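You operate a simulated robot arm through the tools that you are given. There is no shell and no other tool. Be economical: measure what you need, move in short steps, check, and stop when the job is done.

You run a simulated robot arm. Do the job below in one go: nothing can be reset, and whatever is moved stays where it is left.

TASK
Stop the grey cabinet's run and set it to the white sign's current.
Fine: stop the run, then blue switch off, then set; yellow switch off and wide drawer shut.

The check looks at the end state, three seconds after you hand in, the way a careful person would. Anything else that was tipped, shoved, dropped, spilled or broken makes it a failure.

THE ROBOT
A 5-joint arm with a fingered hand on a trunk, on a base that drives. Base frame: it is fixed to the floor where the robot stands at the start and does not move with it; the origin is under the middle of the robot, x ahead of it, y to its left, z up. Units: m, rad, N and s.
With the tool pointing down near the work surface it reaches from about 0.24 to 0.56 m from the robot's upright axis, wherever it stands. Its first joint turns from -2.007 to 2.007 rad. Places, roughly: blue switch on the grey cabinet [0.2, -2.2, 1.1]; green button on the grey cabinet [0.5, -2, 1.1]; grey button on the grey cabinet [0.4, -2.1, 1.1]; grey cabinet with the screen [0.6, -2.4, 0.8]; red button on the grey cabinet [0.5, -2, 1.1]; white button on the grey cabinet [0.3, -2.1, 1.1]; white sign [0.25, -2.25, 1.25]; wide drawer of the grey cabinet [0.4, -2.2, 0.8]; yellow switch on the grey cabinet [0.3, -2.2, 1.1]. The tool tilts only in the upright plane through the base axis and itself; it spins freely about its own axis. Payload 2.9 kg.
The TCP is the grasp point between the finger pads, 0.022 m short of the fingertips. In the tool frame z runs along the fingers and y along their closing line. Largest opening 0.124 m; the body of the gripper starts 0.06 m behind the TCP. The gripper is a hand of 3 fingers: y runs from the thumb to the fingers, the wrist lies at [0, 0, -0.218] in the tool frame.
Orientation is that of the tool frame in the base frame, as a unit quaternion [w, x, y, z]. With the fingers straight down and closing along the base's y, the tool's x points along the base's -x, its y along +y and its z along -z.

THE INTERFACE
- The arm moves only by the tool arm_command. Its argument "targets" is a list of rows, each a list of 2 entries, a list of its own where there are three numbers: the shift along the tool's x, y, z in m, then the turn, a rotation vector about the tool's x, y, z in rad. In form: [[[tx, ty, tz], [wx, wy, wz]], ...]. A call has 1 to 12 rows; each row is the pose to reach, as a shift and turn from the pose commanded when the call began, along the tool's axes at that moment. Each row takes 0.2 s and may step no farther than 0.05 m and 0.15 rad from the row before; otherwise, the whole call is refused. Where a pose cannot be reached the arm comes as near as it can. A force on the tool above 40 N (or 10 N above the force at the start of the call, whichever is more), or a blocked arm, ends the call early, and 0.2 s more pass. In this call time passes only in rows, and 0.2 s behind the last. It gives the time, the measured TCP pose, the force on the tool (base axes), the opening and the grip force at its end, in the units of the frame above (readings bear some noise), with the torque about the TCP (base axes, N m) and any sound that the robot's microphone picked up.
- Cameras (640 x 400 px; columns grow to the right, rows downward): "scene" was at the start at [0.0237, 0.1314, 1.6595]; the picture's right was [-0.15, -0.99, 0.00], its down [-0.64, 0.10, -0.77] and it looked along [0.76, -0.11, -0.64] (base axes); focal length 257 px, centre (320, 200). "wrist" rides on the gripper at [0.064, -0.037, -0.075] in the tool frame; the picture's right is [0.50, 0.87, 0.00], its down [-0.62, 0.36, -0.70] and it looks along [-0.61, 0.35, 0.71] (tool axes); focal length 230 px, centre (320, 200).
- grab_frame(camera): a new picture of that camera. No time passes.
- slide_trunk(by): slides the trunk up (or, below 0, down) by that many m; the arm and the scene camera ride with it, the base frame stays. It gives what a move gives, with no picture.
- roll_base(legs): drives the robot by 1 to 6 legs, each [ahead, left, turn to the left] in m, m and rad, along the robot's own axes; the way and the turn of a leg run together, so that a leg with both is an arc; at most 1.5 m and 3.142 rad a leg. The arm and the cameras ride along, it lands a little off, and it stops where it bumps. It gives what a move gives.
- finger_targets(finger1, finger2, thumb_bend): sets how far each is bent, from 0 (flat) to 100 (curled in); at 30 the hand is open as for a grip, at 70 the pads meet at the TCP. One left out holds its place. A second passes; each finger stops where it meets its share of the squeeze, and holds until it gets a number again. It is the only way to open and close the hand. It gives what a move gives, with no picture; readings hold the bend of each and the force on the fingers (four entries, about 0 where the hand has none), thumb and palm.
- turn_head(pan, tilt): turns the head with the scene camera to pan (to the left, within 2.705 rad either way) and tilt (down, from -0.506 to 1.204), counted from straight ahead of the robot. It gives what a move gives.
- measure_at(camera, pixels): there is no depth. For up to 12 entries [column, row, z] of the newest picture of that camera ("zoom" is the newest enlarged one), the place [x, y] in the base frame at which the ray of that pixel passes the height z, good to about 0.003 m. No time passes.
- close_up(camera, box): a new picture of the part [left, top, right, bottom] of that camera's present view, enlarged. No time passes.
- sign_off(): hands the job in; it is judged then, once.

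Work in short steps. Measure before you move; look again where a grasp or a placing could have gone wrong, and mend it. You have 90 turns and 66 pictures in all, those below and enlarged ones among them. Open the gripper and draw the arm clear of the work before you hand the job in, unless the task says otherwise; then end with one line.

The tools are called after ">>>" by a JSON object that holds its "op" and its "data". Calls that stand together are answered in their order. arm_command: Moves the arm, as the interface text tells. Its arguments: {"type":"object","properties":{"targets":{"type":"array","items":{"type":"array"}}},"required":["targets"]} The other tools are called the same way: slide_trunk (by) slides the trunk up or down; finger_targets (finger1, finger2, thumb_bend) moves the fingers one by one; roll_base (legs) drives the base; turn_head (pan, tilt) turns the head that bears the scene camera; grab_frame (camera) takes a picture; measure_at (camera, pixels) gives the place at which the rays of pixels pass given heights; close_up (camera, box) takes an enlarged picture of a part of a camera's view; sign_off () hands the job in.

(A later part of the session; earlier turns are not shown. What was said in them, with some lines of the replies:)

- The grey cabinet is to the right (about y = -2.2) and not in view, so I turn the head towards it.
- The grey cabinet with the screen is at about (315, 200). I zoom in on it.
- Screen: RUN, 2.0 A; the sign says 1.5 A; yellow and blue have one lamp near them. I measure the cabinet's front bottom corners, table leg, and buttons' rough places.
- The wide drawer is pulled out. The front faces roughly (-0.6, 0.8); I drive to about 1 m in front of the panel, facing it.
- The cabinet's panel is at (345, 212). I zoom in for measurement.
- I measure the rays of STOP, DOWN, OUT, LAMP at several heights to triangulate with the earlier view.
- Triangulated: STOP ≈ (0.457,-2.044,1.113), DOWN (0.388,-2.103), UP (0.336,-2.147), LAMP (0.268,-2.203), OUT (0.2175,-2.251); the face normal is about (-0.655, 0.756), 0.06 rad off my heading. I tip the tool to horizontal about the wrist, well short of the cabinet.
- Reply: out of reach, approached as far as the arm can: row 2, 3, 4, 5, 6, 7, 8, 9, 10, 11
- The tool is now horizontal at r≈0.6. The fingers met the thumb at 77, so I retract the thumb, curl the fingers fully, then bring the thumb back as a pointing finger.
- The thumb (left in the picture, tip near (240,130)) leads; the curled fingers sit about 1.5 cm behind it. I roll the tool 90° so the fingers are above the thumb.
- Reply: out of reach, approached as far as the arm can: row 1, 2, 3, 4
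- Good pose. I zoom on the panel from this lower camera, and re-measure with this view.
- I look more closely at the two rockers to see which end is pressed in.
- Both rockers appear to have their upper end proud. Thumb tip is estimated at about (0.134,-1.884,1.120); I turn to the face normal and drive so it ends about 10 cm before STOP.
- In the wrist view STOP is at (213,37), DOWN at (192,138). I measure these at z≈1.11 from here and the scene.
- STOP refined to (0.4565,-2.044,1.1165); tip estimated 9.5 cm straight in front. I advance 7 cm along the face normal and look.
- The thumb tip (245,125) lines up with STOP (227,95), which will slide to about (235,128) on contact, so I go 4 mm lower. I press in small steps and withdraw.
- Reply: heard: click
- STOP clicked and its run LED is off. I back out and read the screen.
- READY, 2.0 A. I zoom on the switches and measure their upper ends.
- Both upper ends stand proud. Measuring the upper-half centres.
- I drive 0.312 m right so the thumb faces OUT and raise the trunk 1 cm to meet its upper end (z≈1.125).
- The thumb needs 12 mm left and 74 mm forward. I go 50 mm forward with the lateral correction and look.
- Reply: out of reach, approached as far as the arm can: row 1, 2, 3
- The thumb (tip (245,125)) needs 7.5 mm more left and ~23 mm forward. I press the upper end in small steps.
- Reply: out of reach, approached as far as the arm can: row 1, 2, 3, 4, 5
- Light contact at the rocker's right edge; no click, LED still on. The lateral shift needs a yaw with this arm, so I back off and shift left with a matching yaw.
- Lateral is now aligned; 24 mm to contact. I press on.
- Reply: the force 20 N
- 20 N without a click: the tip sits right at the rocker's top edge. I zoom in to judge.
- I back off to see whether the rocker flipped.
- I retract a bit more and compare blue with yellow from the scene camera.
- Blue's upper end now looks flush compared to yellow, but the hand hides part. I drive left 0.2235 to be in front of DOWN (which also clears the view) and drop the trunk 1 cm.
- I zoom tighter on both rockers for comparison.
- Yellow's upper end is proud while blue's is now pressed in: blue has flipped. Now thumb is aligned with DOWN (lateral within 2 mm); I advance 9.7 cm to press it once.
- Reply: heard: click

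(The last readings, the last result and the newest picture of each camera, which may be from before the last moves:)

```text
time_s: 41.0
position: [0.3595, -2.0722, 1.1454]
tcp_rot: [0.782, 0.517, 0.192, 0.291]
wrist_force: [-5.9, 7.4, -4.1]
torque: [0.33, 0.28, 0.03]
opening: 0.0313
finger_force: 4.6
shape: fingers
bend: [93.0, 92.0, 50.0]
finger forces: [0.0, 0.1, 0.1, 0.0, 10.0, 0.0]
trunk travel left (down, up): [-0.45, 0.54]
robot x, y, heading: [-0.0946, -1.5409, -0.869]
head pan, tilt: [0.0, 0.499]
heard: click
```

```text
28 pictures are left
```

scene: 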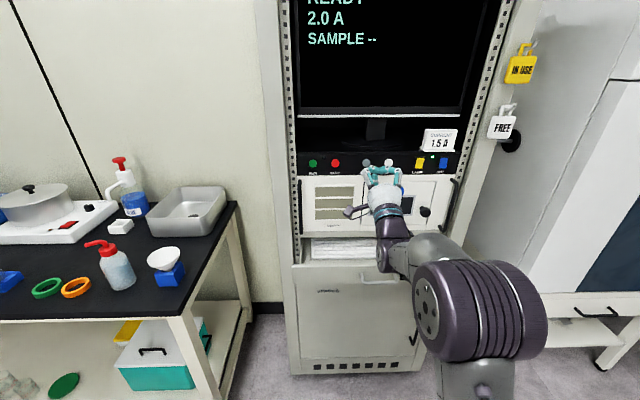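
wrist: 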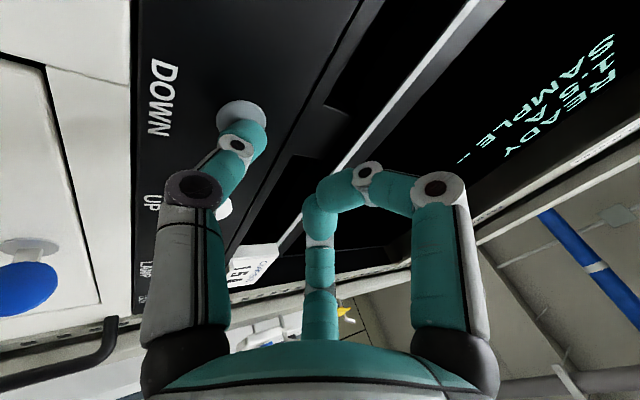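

Clicked. I back out 8 cm and read the screen.

>>> {"op": "arm_command", "data": {"targets": [[[0, 0.0156, -0.0368], [0, 0, 0]], [[0, 0.0311, -0.0737], [0, 0, 0]]]}}

>>> {"op": "close_up", "data": {"camera": "scene", "box": [285, 0, 475, 120]}}

```text
time_s: 41.6
position: [0.3074, -2.0102, 1.1458]
tcp_rot: [0.781, 0.517, 0.192, 0.292]
wrist_force: [-0.2, -0.1, -0.4]
torque: [0.0, 0.02, -0.01]
opening: 0.0318
finger_force: 0.1
shape: fingers
bend: [93.0, 92.0, 50.0]
finger forces: [0.0, 0.0, 0.1, 0.0, 0.1, 0.0]
trunk travel left (down, up): [-0.45, 0.54]
robot x, y, heading: [-0.0947, -1.5416, -0.871]
head pan, tilt: [0.0, 0.499]
```

```text
3.33 times, centred on (380, 60) of scene
```

zoom: 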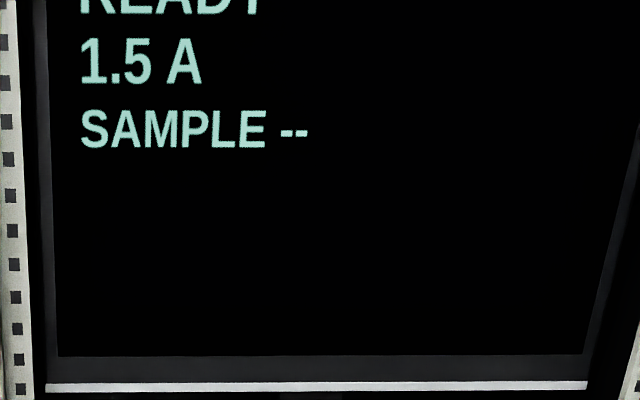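

Screen: READY, 1.5 A. Now yellow: drive 0.156 m right and raise 6 mm.

>>> {"op": "roll_base", "data": {"legs": [[0, -0.156, 0]]}}

>>> {"op": "slide_trunk", "data": {"by": 0.006}}

```text
time_s: 43.0
position: [0.1914, -2.109, 1.1453]
tcp_rot: [0.781, 0.518, 0.194, 0.291]
wrist_force: [0.6, -0.3, 0.2]
torque: [0.03, -0.01, 0.0]
opening: 0.0319
finger_force: 0.0
shape: fingers
bend: [93.0, 92.0, 50.0]
finger forces: [0.1, 0.0, 0.0, 0.0, 0.0, 0.1]
trunk travel left (down, up): [-0.45, 0.54]
robot x, y, heading: [-0.214, -1.6445, -0.867]
head pan, tilt: [0.0, 0.499]
```

```text
time_s: 43.5
position: [0.1916, -2.1086, 1.1511]
tcp_rot: [0.78, 0.517, 0.195, 0.293]
wrist_force: [0.2, 0.0, 0.3]
torque: [0.0, 0.0, 0.0]
opening: 0.0318
finger_force: 0.2
shape: fingers
bend: [93.0, 92.0, 50.0]
finger forces: [0.1, 0.0, 0.1, 0.0, 0.1, 0.0]
trunk travel left (down, up): [-0.456, 0.534]
robot x, y, heading: [-0.2141, -1.6413, -0.875]
head pan, tilt: [0.0, 0.499]
```

4 mm right is needed and 8.9 cm forward; I advance 6 cm and check.

>>> {"op": "arm_command", "data": {"targets": [[[-0.004, -0.0117, 0.0276], [0, -0.0055, -0.0023]], [[-0.004, -0.0233, 0.0553], [0, -0.0055, -0.0023]]]}}

>>> {"op": "grab_frame", "data": {"camera": "wrist"}}

```text
time_s: 44.1
position: [0.2296, -2.159, 1.1501]
tcp_rot: [0.782, 0.518, 0.192, 0.289]
wrist_force: [0.4, 0.2, -0.4]
torque: [-0.01, 0.01, 0.0]
opening: 0.0319
finger_force: 0.1
shape: fingers
bend: [93.0, 92.0, 50.0]
finger forces: [0.0, 0.1, 0.1, 0.0, 0.0, 0.1]
trunk travel left (down, up): [-0.456, 0.534]
robot x, y, heading: [-0.2099, -1.6458, -0.866]
head pan, tilt: [0.0, 0.499]
```

```text
26 pictures are left
```

wrist: 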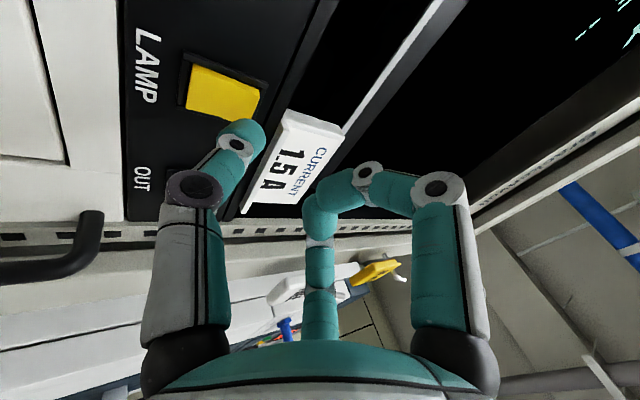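

Aligned with the upper half of yellow. I press with small steps.

>>> {"op": "arm_command", "data": {"targets": [[[0, -0.0066, 0.0157], [0, 0, 0]], [[0, -0.0093, 0.0221], [0, 0, 0]], [[0, -0.0109, 0.0258], [0, 0, 0]], [[0, -0.0124, 0.0295], [0, 0, 0]]]}}

>>> {"op": "close_up", "data": {"camera": "wrist", "box": [110, 20, 302, 140]}}

```text
time_s: 45.1
position: [0.2475, -2.179, 1.1537]
tcp_rot: [0.783, 0.516, 0.191, 0.29]
wrist_force: [-5.6, 6.6, 4.3]
torque: [0.09, 0.03, 0.01]
opening: 0.0219
finger_force: 5.0
shape: fingers
bend: [93.0, 93.0, 56.0]
finger forces: [0.0, 0.0, 0.0, 0.1, 10.3, 0.0]
trunk travel left (down, up): [-0.456, 0.534]
robot x, y, heading: [-0.2137, -1.6439, -0.872]
head pan, tilt: [0.0, 0.499]
```

```text
3.33 times, centred on (206, 80) of wrist
```

zoom: 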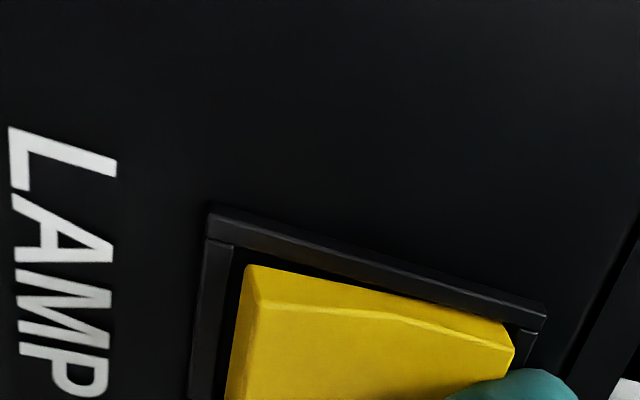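

The thumb is bending to 56 under 10 N; I push 7 mm further while nudging down 2 mm, then back out to check.

>>> {"op": "arm_command", "data": {"targets": [[[0, -0.0034, 0.0029], [0, 0, 0]], [[0, -0.0045, 0.0057], [0, 0, 0]], [[0, -0.0053, 0.0075], [0, 0, 0]]]}}

>>> {"op": "arm_command", "data": {"targets": [[[0, 0.0156, -0.0368], [0, 0, 0]], [[0, 0.035, -0.0829], [0, 0, 0]]]}}

>>> {"op": "close_up", "data": {"camera": "scene", "box": [325, 130, 435, 200]}}

```text
time_s: 46.1
position: [0.2503, -2.183, 1.1526]
tcp_rot: [0.782, 0.516, 0.192, 0.291]
wrist_force: [-21.9, 25.1, -5.6]
torque: [0.55, 0.54, 0.06]
opening: 0.0175
finger_force: 22.3
shape: fingers
bend: [93.0, 93.0, 57.0]
finger forces: [0.1, 0.0, 0.0, 0.0, 44.7, 0.1]
trunk travel left (down, up): [-0.456, 0.534]
robot x, y, heading: [-0.2146, -1.6432, -0.87]
head pan, tilt: [0.0, 0.499]
stopped in row 3: the force on the tool passed its limit at 41 N (the readings are from after the stop); the commanded pose is now the measured one
```

```text
time_s: 46.7
position: [0.1965, -2.1221, 1.1492]
tcp_rot: [0.781, 0.519, 0.191, 0.289]
wrist_force: [0.3, 0.0, 0.7]
torque: [0.01, 0.01, 0.01]
opening: 0.0319
finger_force: 0.1
shape: fingers
bend: [93.0, 93.0, 50.0]
finger forces: [0.0, 0.0, 0.0, 0.0, 0.1, 0.1]
trunk travel left (down, up): [-0.456, 0.534]
robot x, y, heading: [-0.2153, -1.6451, -0.868]
head pan, tilt: [0.0, 0.499]
```

```text
5.71 times, centred on (380, 165) of scene
```

zoom: 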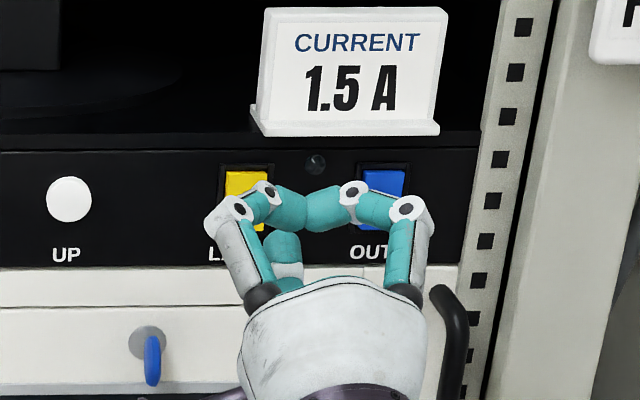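

The LED is now off; yellow has flipped. I back the base away 0.25 m and look at everything, including the drawer.

>>> {"op": "roll_base", "data": {"legs": [[-0.25, 0, 0]]}}

>>> {"op": "turn_head", "data": {"pan": 0, "tilt": 0.55}}

>>> {"op": "grab_frame", "data": {"camera": "scene"}}

>>> {"op": "close_up", "data": {"camera": "scene", "box": [270, 100, 430, 200]}}

```text
time_s: 48.5
position: [0.0355, -1.93, 1.1491]
tcp_rot: [0.781, 0.519, 0.192, 0.29]
wrist_force: [-0.5, 0.4, -0.5]
torque: [0.02, 0.02, -0.02]
opening: 0.0321
finger_force: 0.1
shape: fingers
bend: [93.0, 93.0, 50.0]
finger forces: [0.0, 0.0, 0.0, 0.1, 0.0, 0.1]
trunk travel left (down, up): [-0.456, 0.534]
robot x, y, heading: [-0.3744, -1.451, -0.866]
head pan, tilt: [0.0, 0.499]
```

```text
time_s: 49.1
position: [0.0352, -1.9303, 1.1476]
tcp_rot: [0.78, 0.52, 0.192, 0.29]
wrist_force: [-0.4, 0.1, -0.8]
torque: [-0.01, -0.03, 0.02]
opening: 0.0321
finger_force: 0.1
shape: fingers
bend: [93.0, 93.0, 50.0]
finger forces: [0.0, 0.1, 0.0, 0.0, 0.0, 0.1]
trunk travel left (down, up): [-0.456, 0.534]
robot x, y, heading: [-0.3773, -1.4522, -0.864]
head pan, tilt: [0.0, 0.55]
```

```text
23 pictures are left
```

scene: 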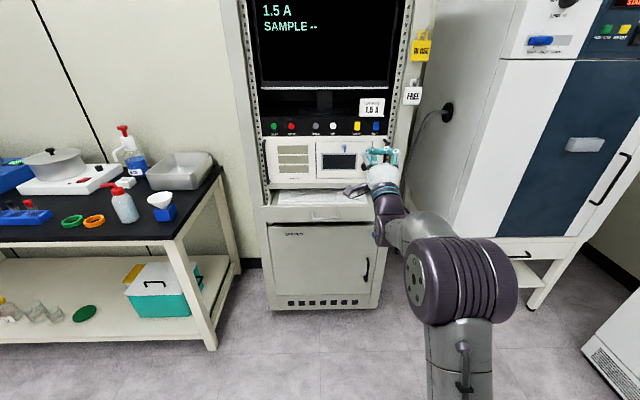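

```text
4.00 times, centred on (350, 150) of scene
```

zoom: 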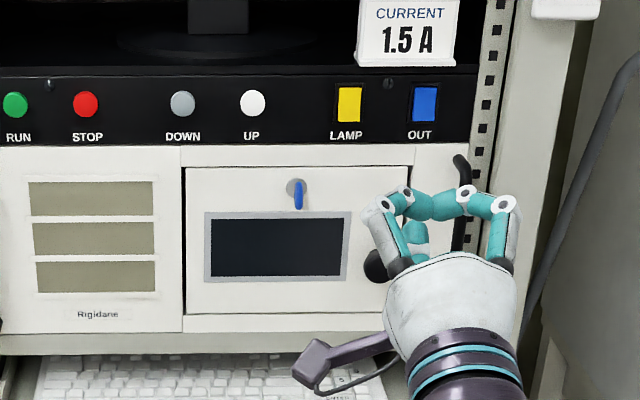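

Panel is good. Now the drawer (front edge about (320,213)); zoom on it.

>>> {"op": "close_up", "data": {"camera": "scene", "box": [250, 160, 410, 260]}}

>>> {"op": "measure_at", "data": {"camera": "scene", "pixels": [[267, 207, 0.8], [267, 207, 0.84], [370, 207, 0.8], [370, 207, 0.84], [268, 222, 0.8], [320, 214, 0.8], [320, 214, 0.76]]}}

```text
4.00 times, centred on (330, 210) of scene
```

zoom: 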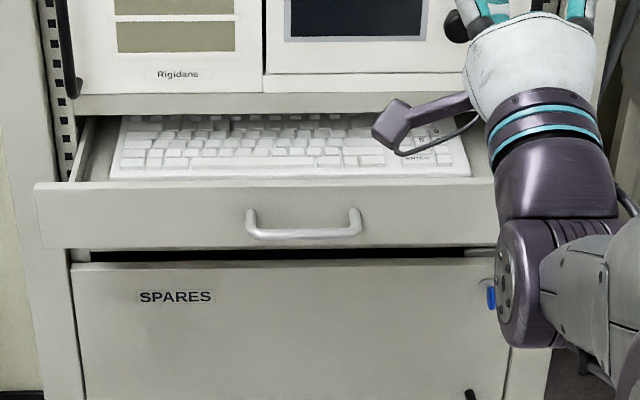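

```text
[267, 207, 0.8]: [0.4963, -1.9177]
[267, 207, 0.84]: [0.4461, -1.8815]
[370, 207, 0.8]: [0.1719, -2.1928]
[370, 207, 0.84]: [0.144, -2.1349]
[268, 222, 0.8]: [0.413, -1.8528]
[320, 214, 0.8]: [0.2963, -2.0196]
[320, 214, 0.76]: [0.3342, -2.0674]
```

The drawer is out by roughly 0.1 m. I lower the trunk 0.33 m (the hand is ~0.2 m clear of the drawer) to get a second view and the hand to height.

>>> {"op": "slide_trunk", "data": {"by": -0.33}}

>>> {"op": "grab_frame", "data": {"camera": "scene"}}

>>> {"op": "grab_frame", "data": {"camera": "wrist"}}

```text
time_s: 52.4
position: [0.0357, -1.9315, 0.8186]
tcp_rot: [0.78, 0.519, 0.192, 0.291]
wrist_force: [-0.4, 0.5, -0.2]
torque: [0.02, 0.02, 0.02]
opening: 0.032
finger_force: 0.1
shape: fingers
bend: [93.0, 93.0, 50.0]
finger forces: [0.0, 0.1, 0.0, 0.0, 0.0, 0.0]
trunk travel left (down, up): [-0.126, 0.864]
robot x, y, heading: [-0.376, -1.4561, -0.871]
head pan, tilt: [0.0, 0.55]
```

```text
20 pictures are left
```

scene: 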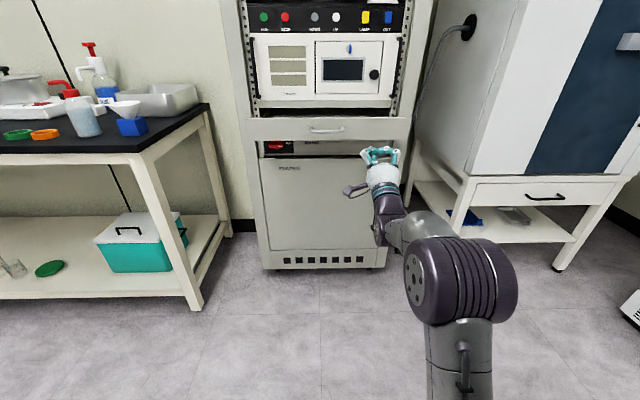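

```text
19 pictures are left
```

wrist: 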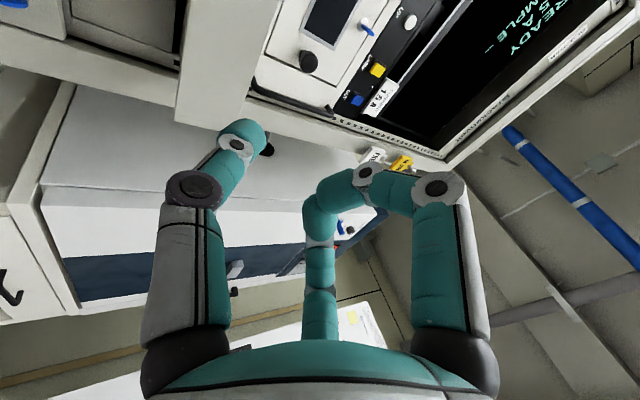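

Drawer front now spans about columns 247–411, rows 117–140, handle at (326,130). I measure it.

>>> {"op": "measure_at", "data": {"camera": "scene", "pixels": [[326, 130, 0.76], [326, 130, 0.8], [326, 130, 0.84], [326, 118, 0.84], [326, 140, 0.76], [247, 128, 0.8], [411, 128, 0.8], [290, 130, 0.8]]}}

>>> {"op": "close_up", "data": {"camera": "scene", "box": [235, 90, 425, 210]}}

```text
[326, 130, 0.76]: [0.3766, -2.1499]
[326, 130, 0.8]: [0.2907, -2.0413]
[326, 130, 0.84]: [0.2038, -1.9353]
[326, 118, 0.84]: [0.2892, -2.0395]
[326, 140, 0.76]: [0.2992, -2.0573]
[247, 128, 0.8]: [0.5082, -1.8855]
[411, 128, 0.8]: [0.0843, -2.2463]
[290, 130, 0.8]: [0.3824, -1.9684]
```

```text
3.33 times, centred on (330, 150) of scene
```

zoom: 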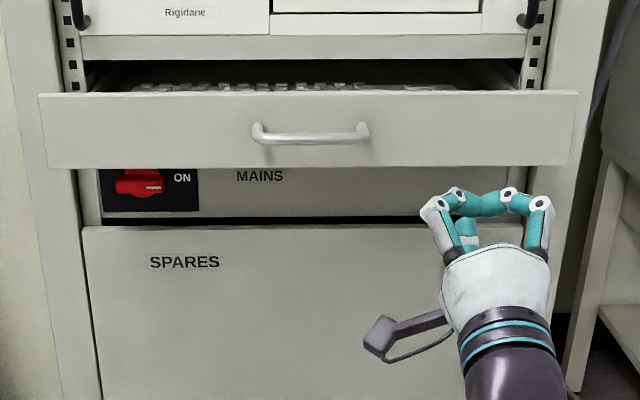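

Handle at z≈0.806, drawer front face at about 0.11 m out from closed; the MAINS switch below is to be left alone. I draw the arm back 6 cm, drive left 0.238 and ahead 0.25 to face the front plate left of the handle.

>>> {"op": "arm_command", "data": {"targets": [[[0, 0.0117, -0.0276], [0, 0, 0]], [[0, 0.0233, -0.0553], [0, 0, 0]]]}}

>>> {"op": "roll_base", "data": {"legs": [[0, 0.238, 0], [0.23, 0, 0]]}}

>>> {"op": "grab_frame", "data": {"camera": "wrist"}}

>>> {"op": "grab_frame", "data": {"camera": "scene"}}

```text
time_s: 53.0
position: [-0.0044, -1.8841, 0.818]
tcp_rot: [0.781, 0.518, 0.193, 0.29]
wrist_force: [0.2, -0.1, -0.5]
torque: [-0.01, -0.01, 0.01]
opening: 0.032
finger_force: 0.0
shape: fingers
bend: [93.0, 93.0, 50.0]
finger forces: [0.0, 0.1, 0.0, 0.1, 0.0, 0.1]
trunk travel left (down, up): [-0.126, 0.864]
robot x, y, heading: [-0.3754, -1.4522, -0.871]
head pan, tilt: [0.0, 0.55]
```

```text
time_s: 56.0
position: [0.3181, -1.9102, 0.8197]
tcp_rot: [0.78, 0.519, 0.194, 0.291]
wrist_force: [0.4, 0.4, -0.6]
torque: [-0.02, 0.04, -0.01]
opening: 0.0323
finger_force: 0.0
shape: fingers
bend: [93.0, 93.0, 50.0]
finger forces: [0.1, 0.0, 0.0, 0.0, 0.0, 0.0]
trunk travel left (down, up): [-0.126, 0.864]
robot x, y, heading: [-0.0538, -1.4811, -0.865]
head pan, tilt: [0.0, 0.55]
```

```text
17 pictures are left
```

wrist: 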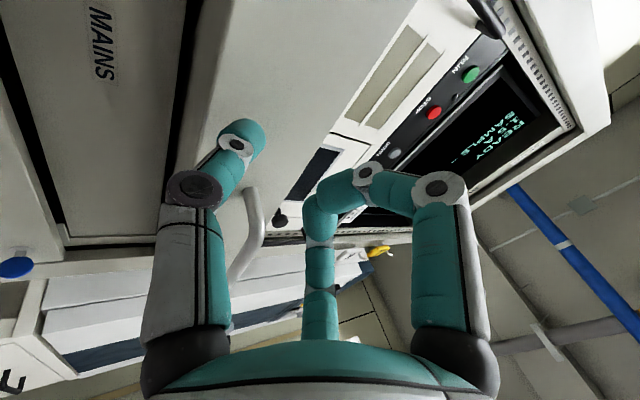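

```text
16 pictures are left
```

scene: 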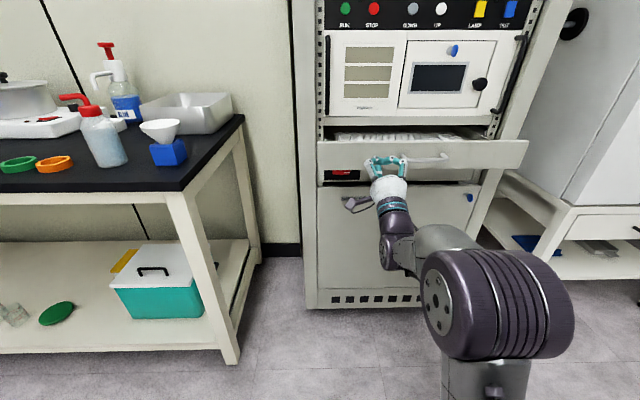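

Thumb faces the plate left of the handle. I approach 4 cm then push in steps.

>>> {"op": "arm_command", "data": {"targets": [[[0, -0.0156, 0.0368], [0, 0, 0]], [[0, -0.0194, 0.0461], [0, 0, 0]], [[0, -0.0233, 0.0553], [0, 0, 0]], [[0, -0.0272, 0.0645], [0, 0, 0]], [[0, -0.0311, 0.0737], [0, 0, 0]], [[0, -0.035, 0.0829], [0, 0, 0]], [[0, -0.0389, 0.0921], [0, 0, 0]], [[0, -0.0428, 0.1013], [0, 0, 0]]]}}

>>> {"op": "grab_frame", "data": {"camera": "scene"}}

```text
time_s: 57.8
position: [0.3901, -1.9933, 0.8183]
tcp_rot: [0.781, 0.519, 0.193, 0.29]
wrist_force: [-1.8, 2.2, 1.1]
torque: [0.03, 0.06, 0.0]
opening: 0.0303
finger_force: 0.8
shape: fingers
bend: [94.0, 93.0, 51.0]
finger forces: [0.0, 0.0, 0.0, 0.0, 2.4, 0.0]
trunk travel left (down, up): [-0.126, 0.864]
robot x, y, heading: [-0.055, -1.4745, -0.868]
head pan, tilt: [0.0, 0.55]
```

```text
15 pictures are left
```

scene: 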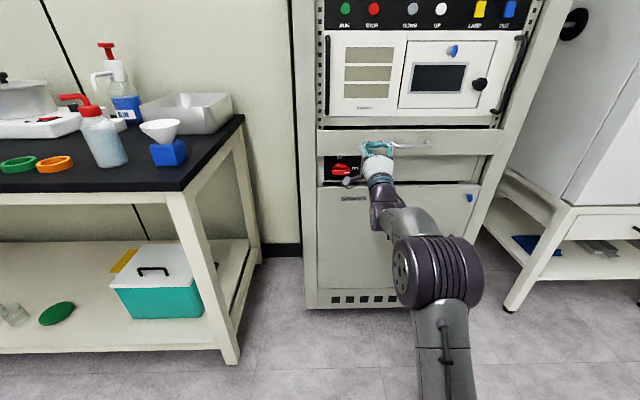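

The drawer slides easily (2.4 N). I continue until it meets its stop.

>>> {"op": "arm_command", "data": {"targets": [[[0, -0.0039, 0.0092], [0, 0, 0]], [[0, -0.0078, 0.0184], [0, 0, 0]], [[0, -0.0117, 0.0276], [0, 0, 0]], [[0, -0.0136, 0.0322], [0, 0, 0]], [[0, -0.0156, 0.0368], [0, 0, 0]], [[0, -0.0175, 0.0414], [0, 0, 0]]]}}

>>> {"op": "close_up", "data": {"camera": "scene", "box": [290, 90, 530, 240]}}

```text
time_s: 58.9
position: [0.4121, -2.0193, 0.8188]
tcp_rot: [0.781, 0.518, 0.192, 0.29]
wrist_force: [-17.4, 19.6, -7.3]
torque: [0.33, 0.29, 0.06]
opening: 0.0145
finger_force: 13.2
shape: fingers
bend: [94.0, 93.0, 57.0]
finger forces: [0.0, 0.0, 0.1, 0.1, 26.5, 0.1]
trunk travel left (down, up): [-0.126, 0.864]
robot x, y, heading: [-0.0529, -1.4795, -0.867]
head pan, tilt: [0.0, 0.55]
stopped in row 5: the force on the tool passed its limit at 42 N (the readings are from after the stop); the commanded pose is now the measured one
```

```text
2.67 times, centred on (410, 165) of scene
```

zoom: 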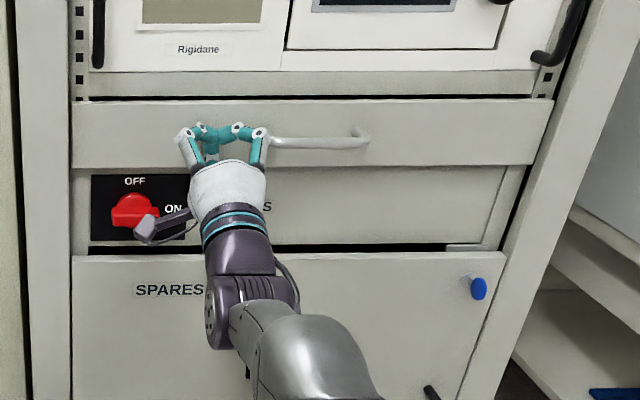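

A firm stop at 42 N: the drawer seems shut. I withdraw, back off and inspect.

>>> {"op": "arm_command", "data": {"targets": [[[0, 0.0156, -0.0368], [0, 0, 0]], [[0, 0.0311, -0.0737], [0, 0, 0]], [[0, 0.0467, -0.1105], [0, 0, 0]]]}}

>>> {"op": "roll_base", "data": {"legs": [[-0.3, -0.25, 0]]}}

>>> {"op": "close_up", "data": {"camera": "scene", "box": [220, 90, 460, 240]}}

```text
time_s: 59.7
position: [0.3333, -1.9297, 0.8168]
tcp_rot: [0.78, 0.521, 0.192, 0.289]
wrist_force: [0.1, -0.2, 0.1]
torque: [0.0, 0.02, -0.01]
opening: 0.0322
finger_force: 0.0
shape: fingers
bend: [94.0, 93.0, 50.0]
finger forces: [0.1, 0.0, 0.0, 0.1, 0.0, 0.0]
trunk travel left (down, up): [-0.126, 0.864]
robot x, y, heading: [-0.0573, -1.4752, -0.868]
head pan, tilt: [0.0, 0.55]
```

```text
time_s: 62.2
position: [-0.0568, -1.862, 0.8176]
tcp_rot: [0.781, 0.521, 0.19, 0.287]
wrist_force: [0.7, 0.0, 0.1]
torque: [-0.02, 0.05, 0.03]
opening: 0.0326
finger_force: 0.1
shape: fingers
bend: [94.0, 93.0, 50.0]
finger forces: [0.0, 0.1, 0.1, 0.1, 0.0, 0.0]
trunk travel left (down, up): [-0.126, 0.864]
robot x, y, heading: [-0.4464, -1.4116, -0.871]
head pan, tilt: [0.0, 0.55]
```

```text
2.67 times, centred on (340, 165) of scene
```

zoom: 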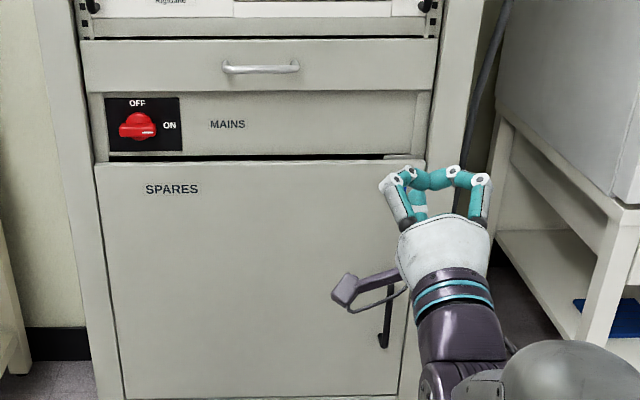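

The drawer is shut, MAINS still on. I raise the trunk and tilt the head to check the whole panel and screen.

>>> {"op": "slide_trunk", "data": {"by": 0.4}}

>>> {"op": "turn_head", "data": {"pan": 0.05, "tilt": 0.4}}

>>> {"op": "finger_targets", "data": {"finger1": 30, "finger2": 30, "thumb_bend": 30}}

>>> {"op": "grab_frame", "data": {"camera": "scene"}}

```text
time_s: 66.0
position: [-0.0582, -1.8632, 1.2165]
tcp_rot: [0.781, 0.521, 0.19, 0.287]
wrist_force: [0.6, 0.2, 0.7]
torque: [0.03, -0.01, -0.02]
opening: 0.0326
finger_force: 0.1
shape: fingers
bend: [94.0, 93.0, 50.0]
finger forces: [0.1, 0.0, 0.0, 0.0, 0.0, 0.1]
trunk travel left (down, up): [-0.526, 0.464]
robot x, y, heading: [-0.442, -1.4074, -0.874]
head pan, tilt: [0.0, 0.55]
```

```text
time_s: 66.7
position: [-0.058, -1.8619, 1.2161]
tcp_rot: [0.781, 0.522, 0.19, 0.287]
wrist_force: [0.8, 0.5, -0.4]
torque: [0.03, -0.01, 0.02]
opening: 0.0325
finger_force: 0.1
shape: fingers
bend: [94.0, 93.0, 50.0]
finger forces: [0.0, 0.1, 0.0, 0.0, 0.0, 0.0]
trunk travel left (down, up): [-0.526, 0.464]
robot x, y, heading: [-0.4414, -1.4112, -0.872]
head pan, tilt: [0.051, 0.4]
```

```text
time_s: 67.7
position: [-0.0557, -1.8623, 1.2172]
tcp_rot: [0.781, 0.521, 0.19, 0.287]
wrist_force: [0.5, -0.8, -0.1]
torque: [0.0, -0.02, 0.03]
opening: 0.1034
finger_force: 0.0
shape: fingers
bend: [30.0, 30.0, 30.0]
finger forces: [0.0, 0.0, 0.0, 0.1, 0.0, 0.1]
trunk travel left (down, up): [-0.526, 0.464]
robot x, y, heading: [-0.4462, -1.4057, -0.878]
head pan, tilt: [0.051, 0.4]
```

```text
12 pictures are left
```

scene: 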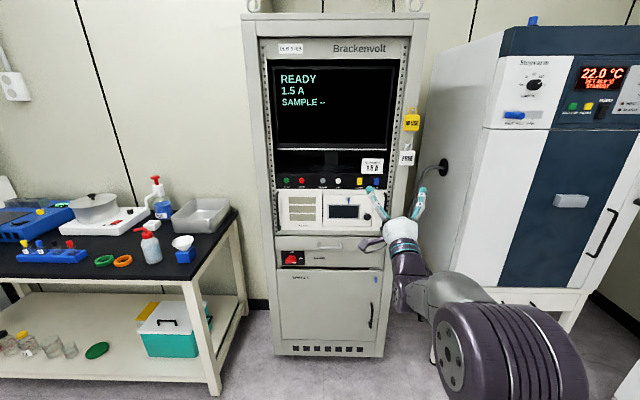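

READY, 1.5 A, drawer shut. A last zoom on the rockers.

>>> {"op": "close_up", "data": {"camera": "scene", "box": [345, 170, 389, 197]}}

>>> {"op": "close_up", "data": {"camera": "scene", "box": [265, 150, 405, 270]}}

```text
14.55 times, centred on (367, 184) of scene
```

zoom: 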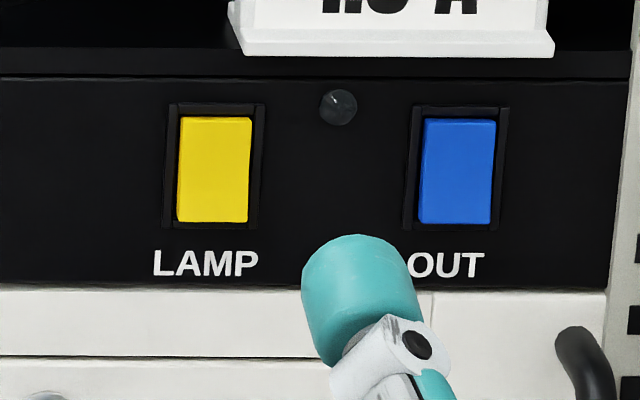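

```text
3.33 times, centred on (335, 210) of scene
```

zoom: 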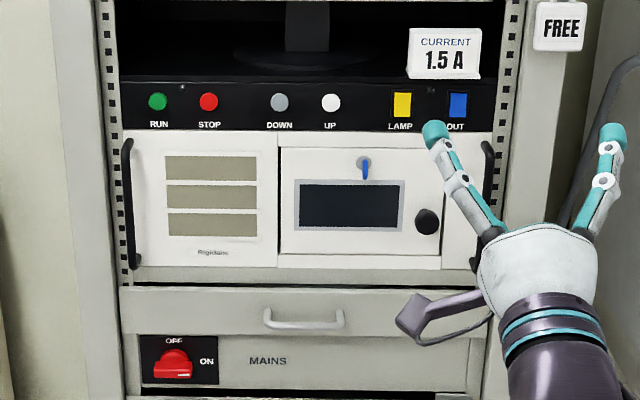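

Both rockers sit the same way (upper end in), the LED is off, the drawer is flush, and the screen shows READY 1.5 A. The hand is open and clear, so I hand in.

>>> {"op": "sign_off", "data": {}}

```text
The job is handed in.
```

The grey cabinet's run is stopped and it now reads READY at 1.5 A, matching the white sign. I switched blue off before setting the current, then switched yellow off and shut the wide drawer. I judged blue off by its rocker position, the same as yellow's, because I heard no click.
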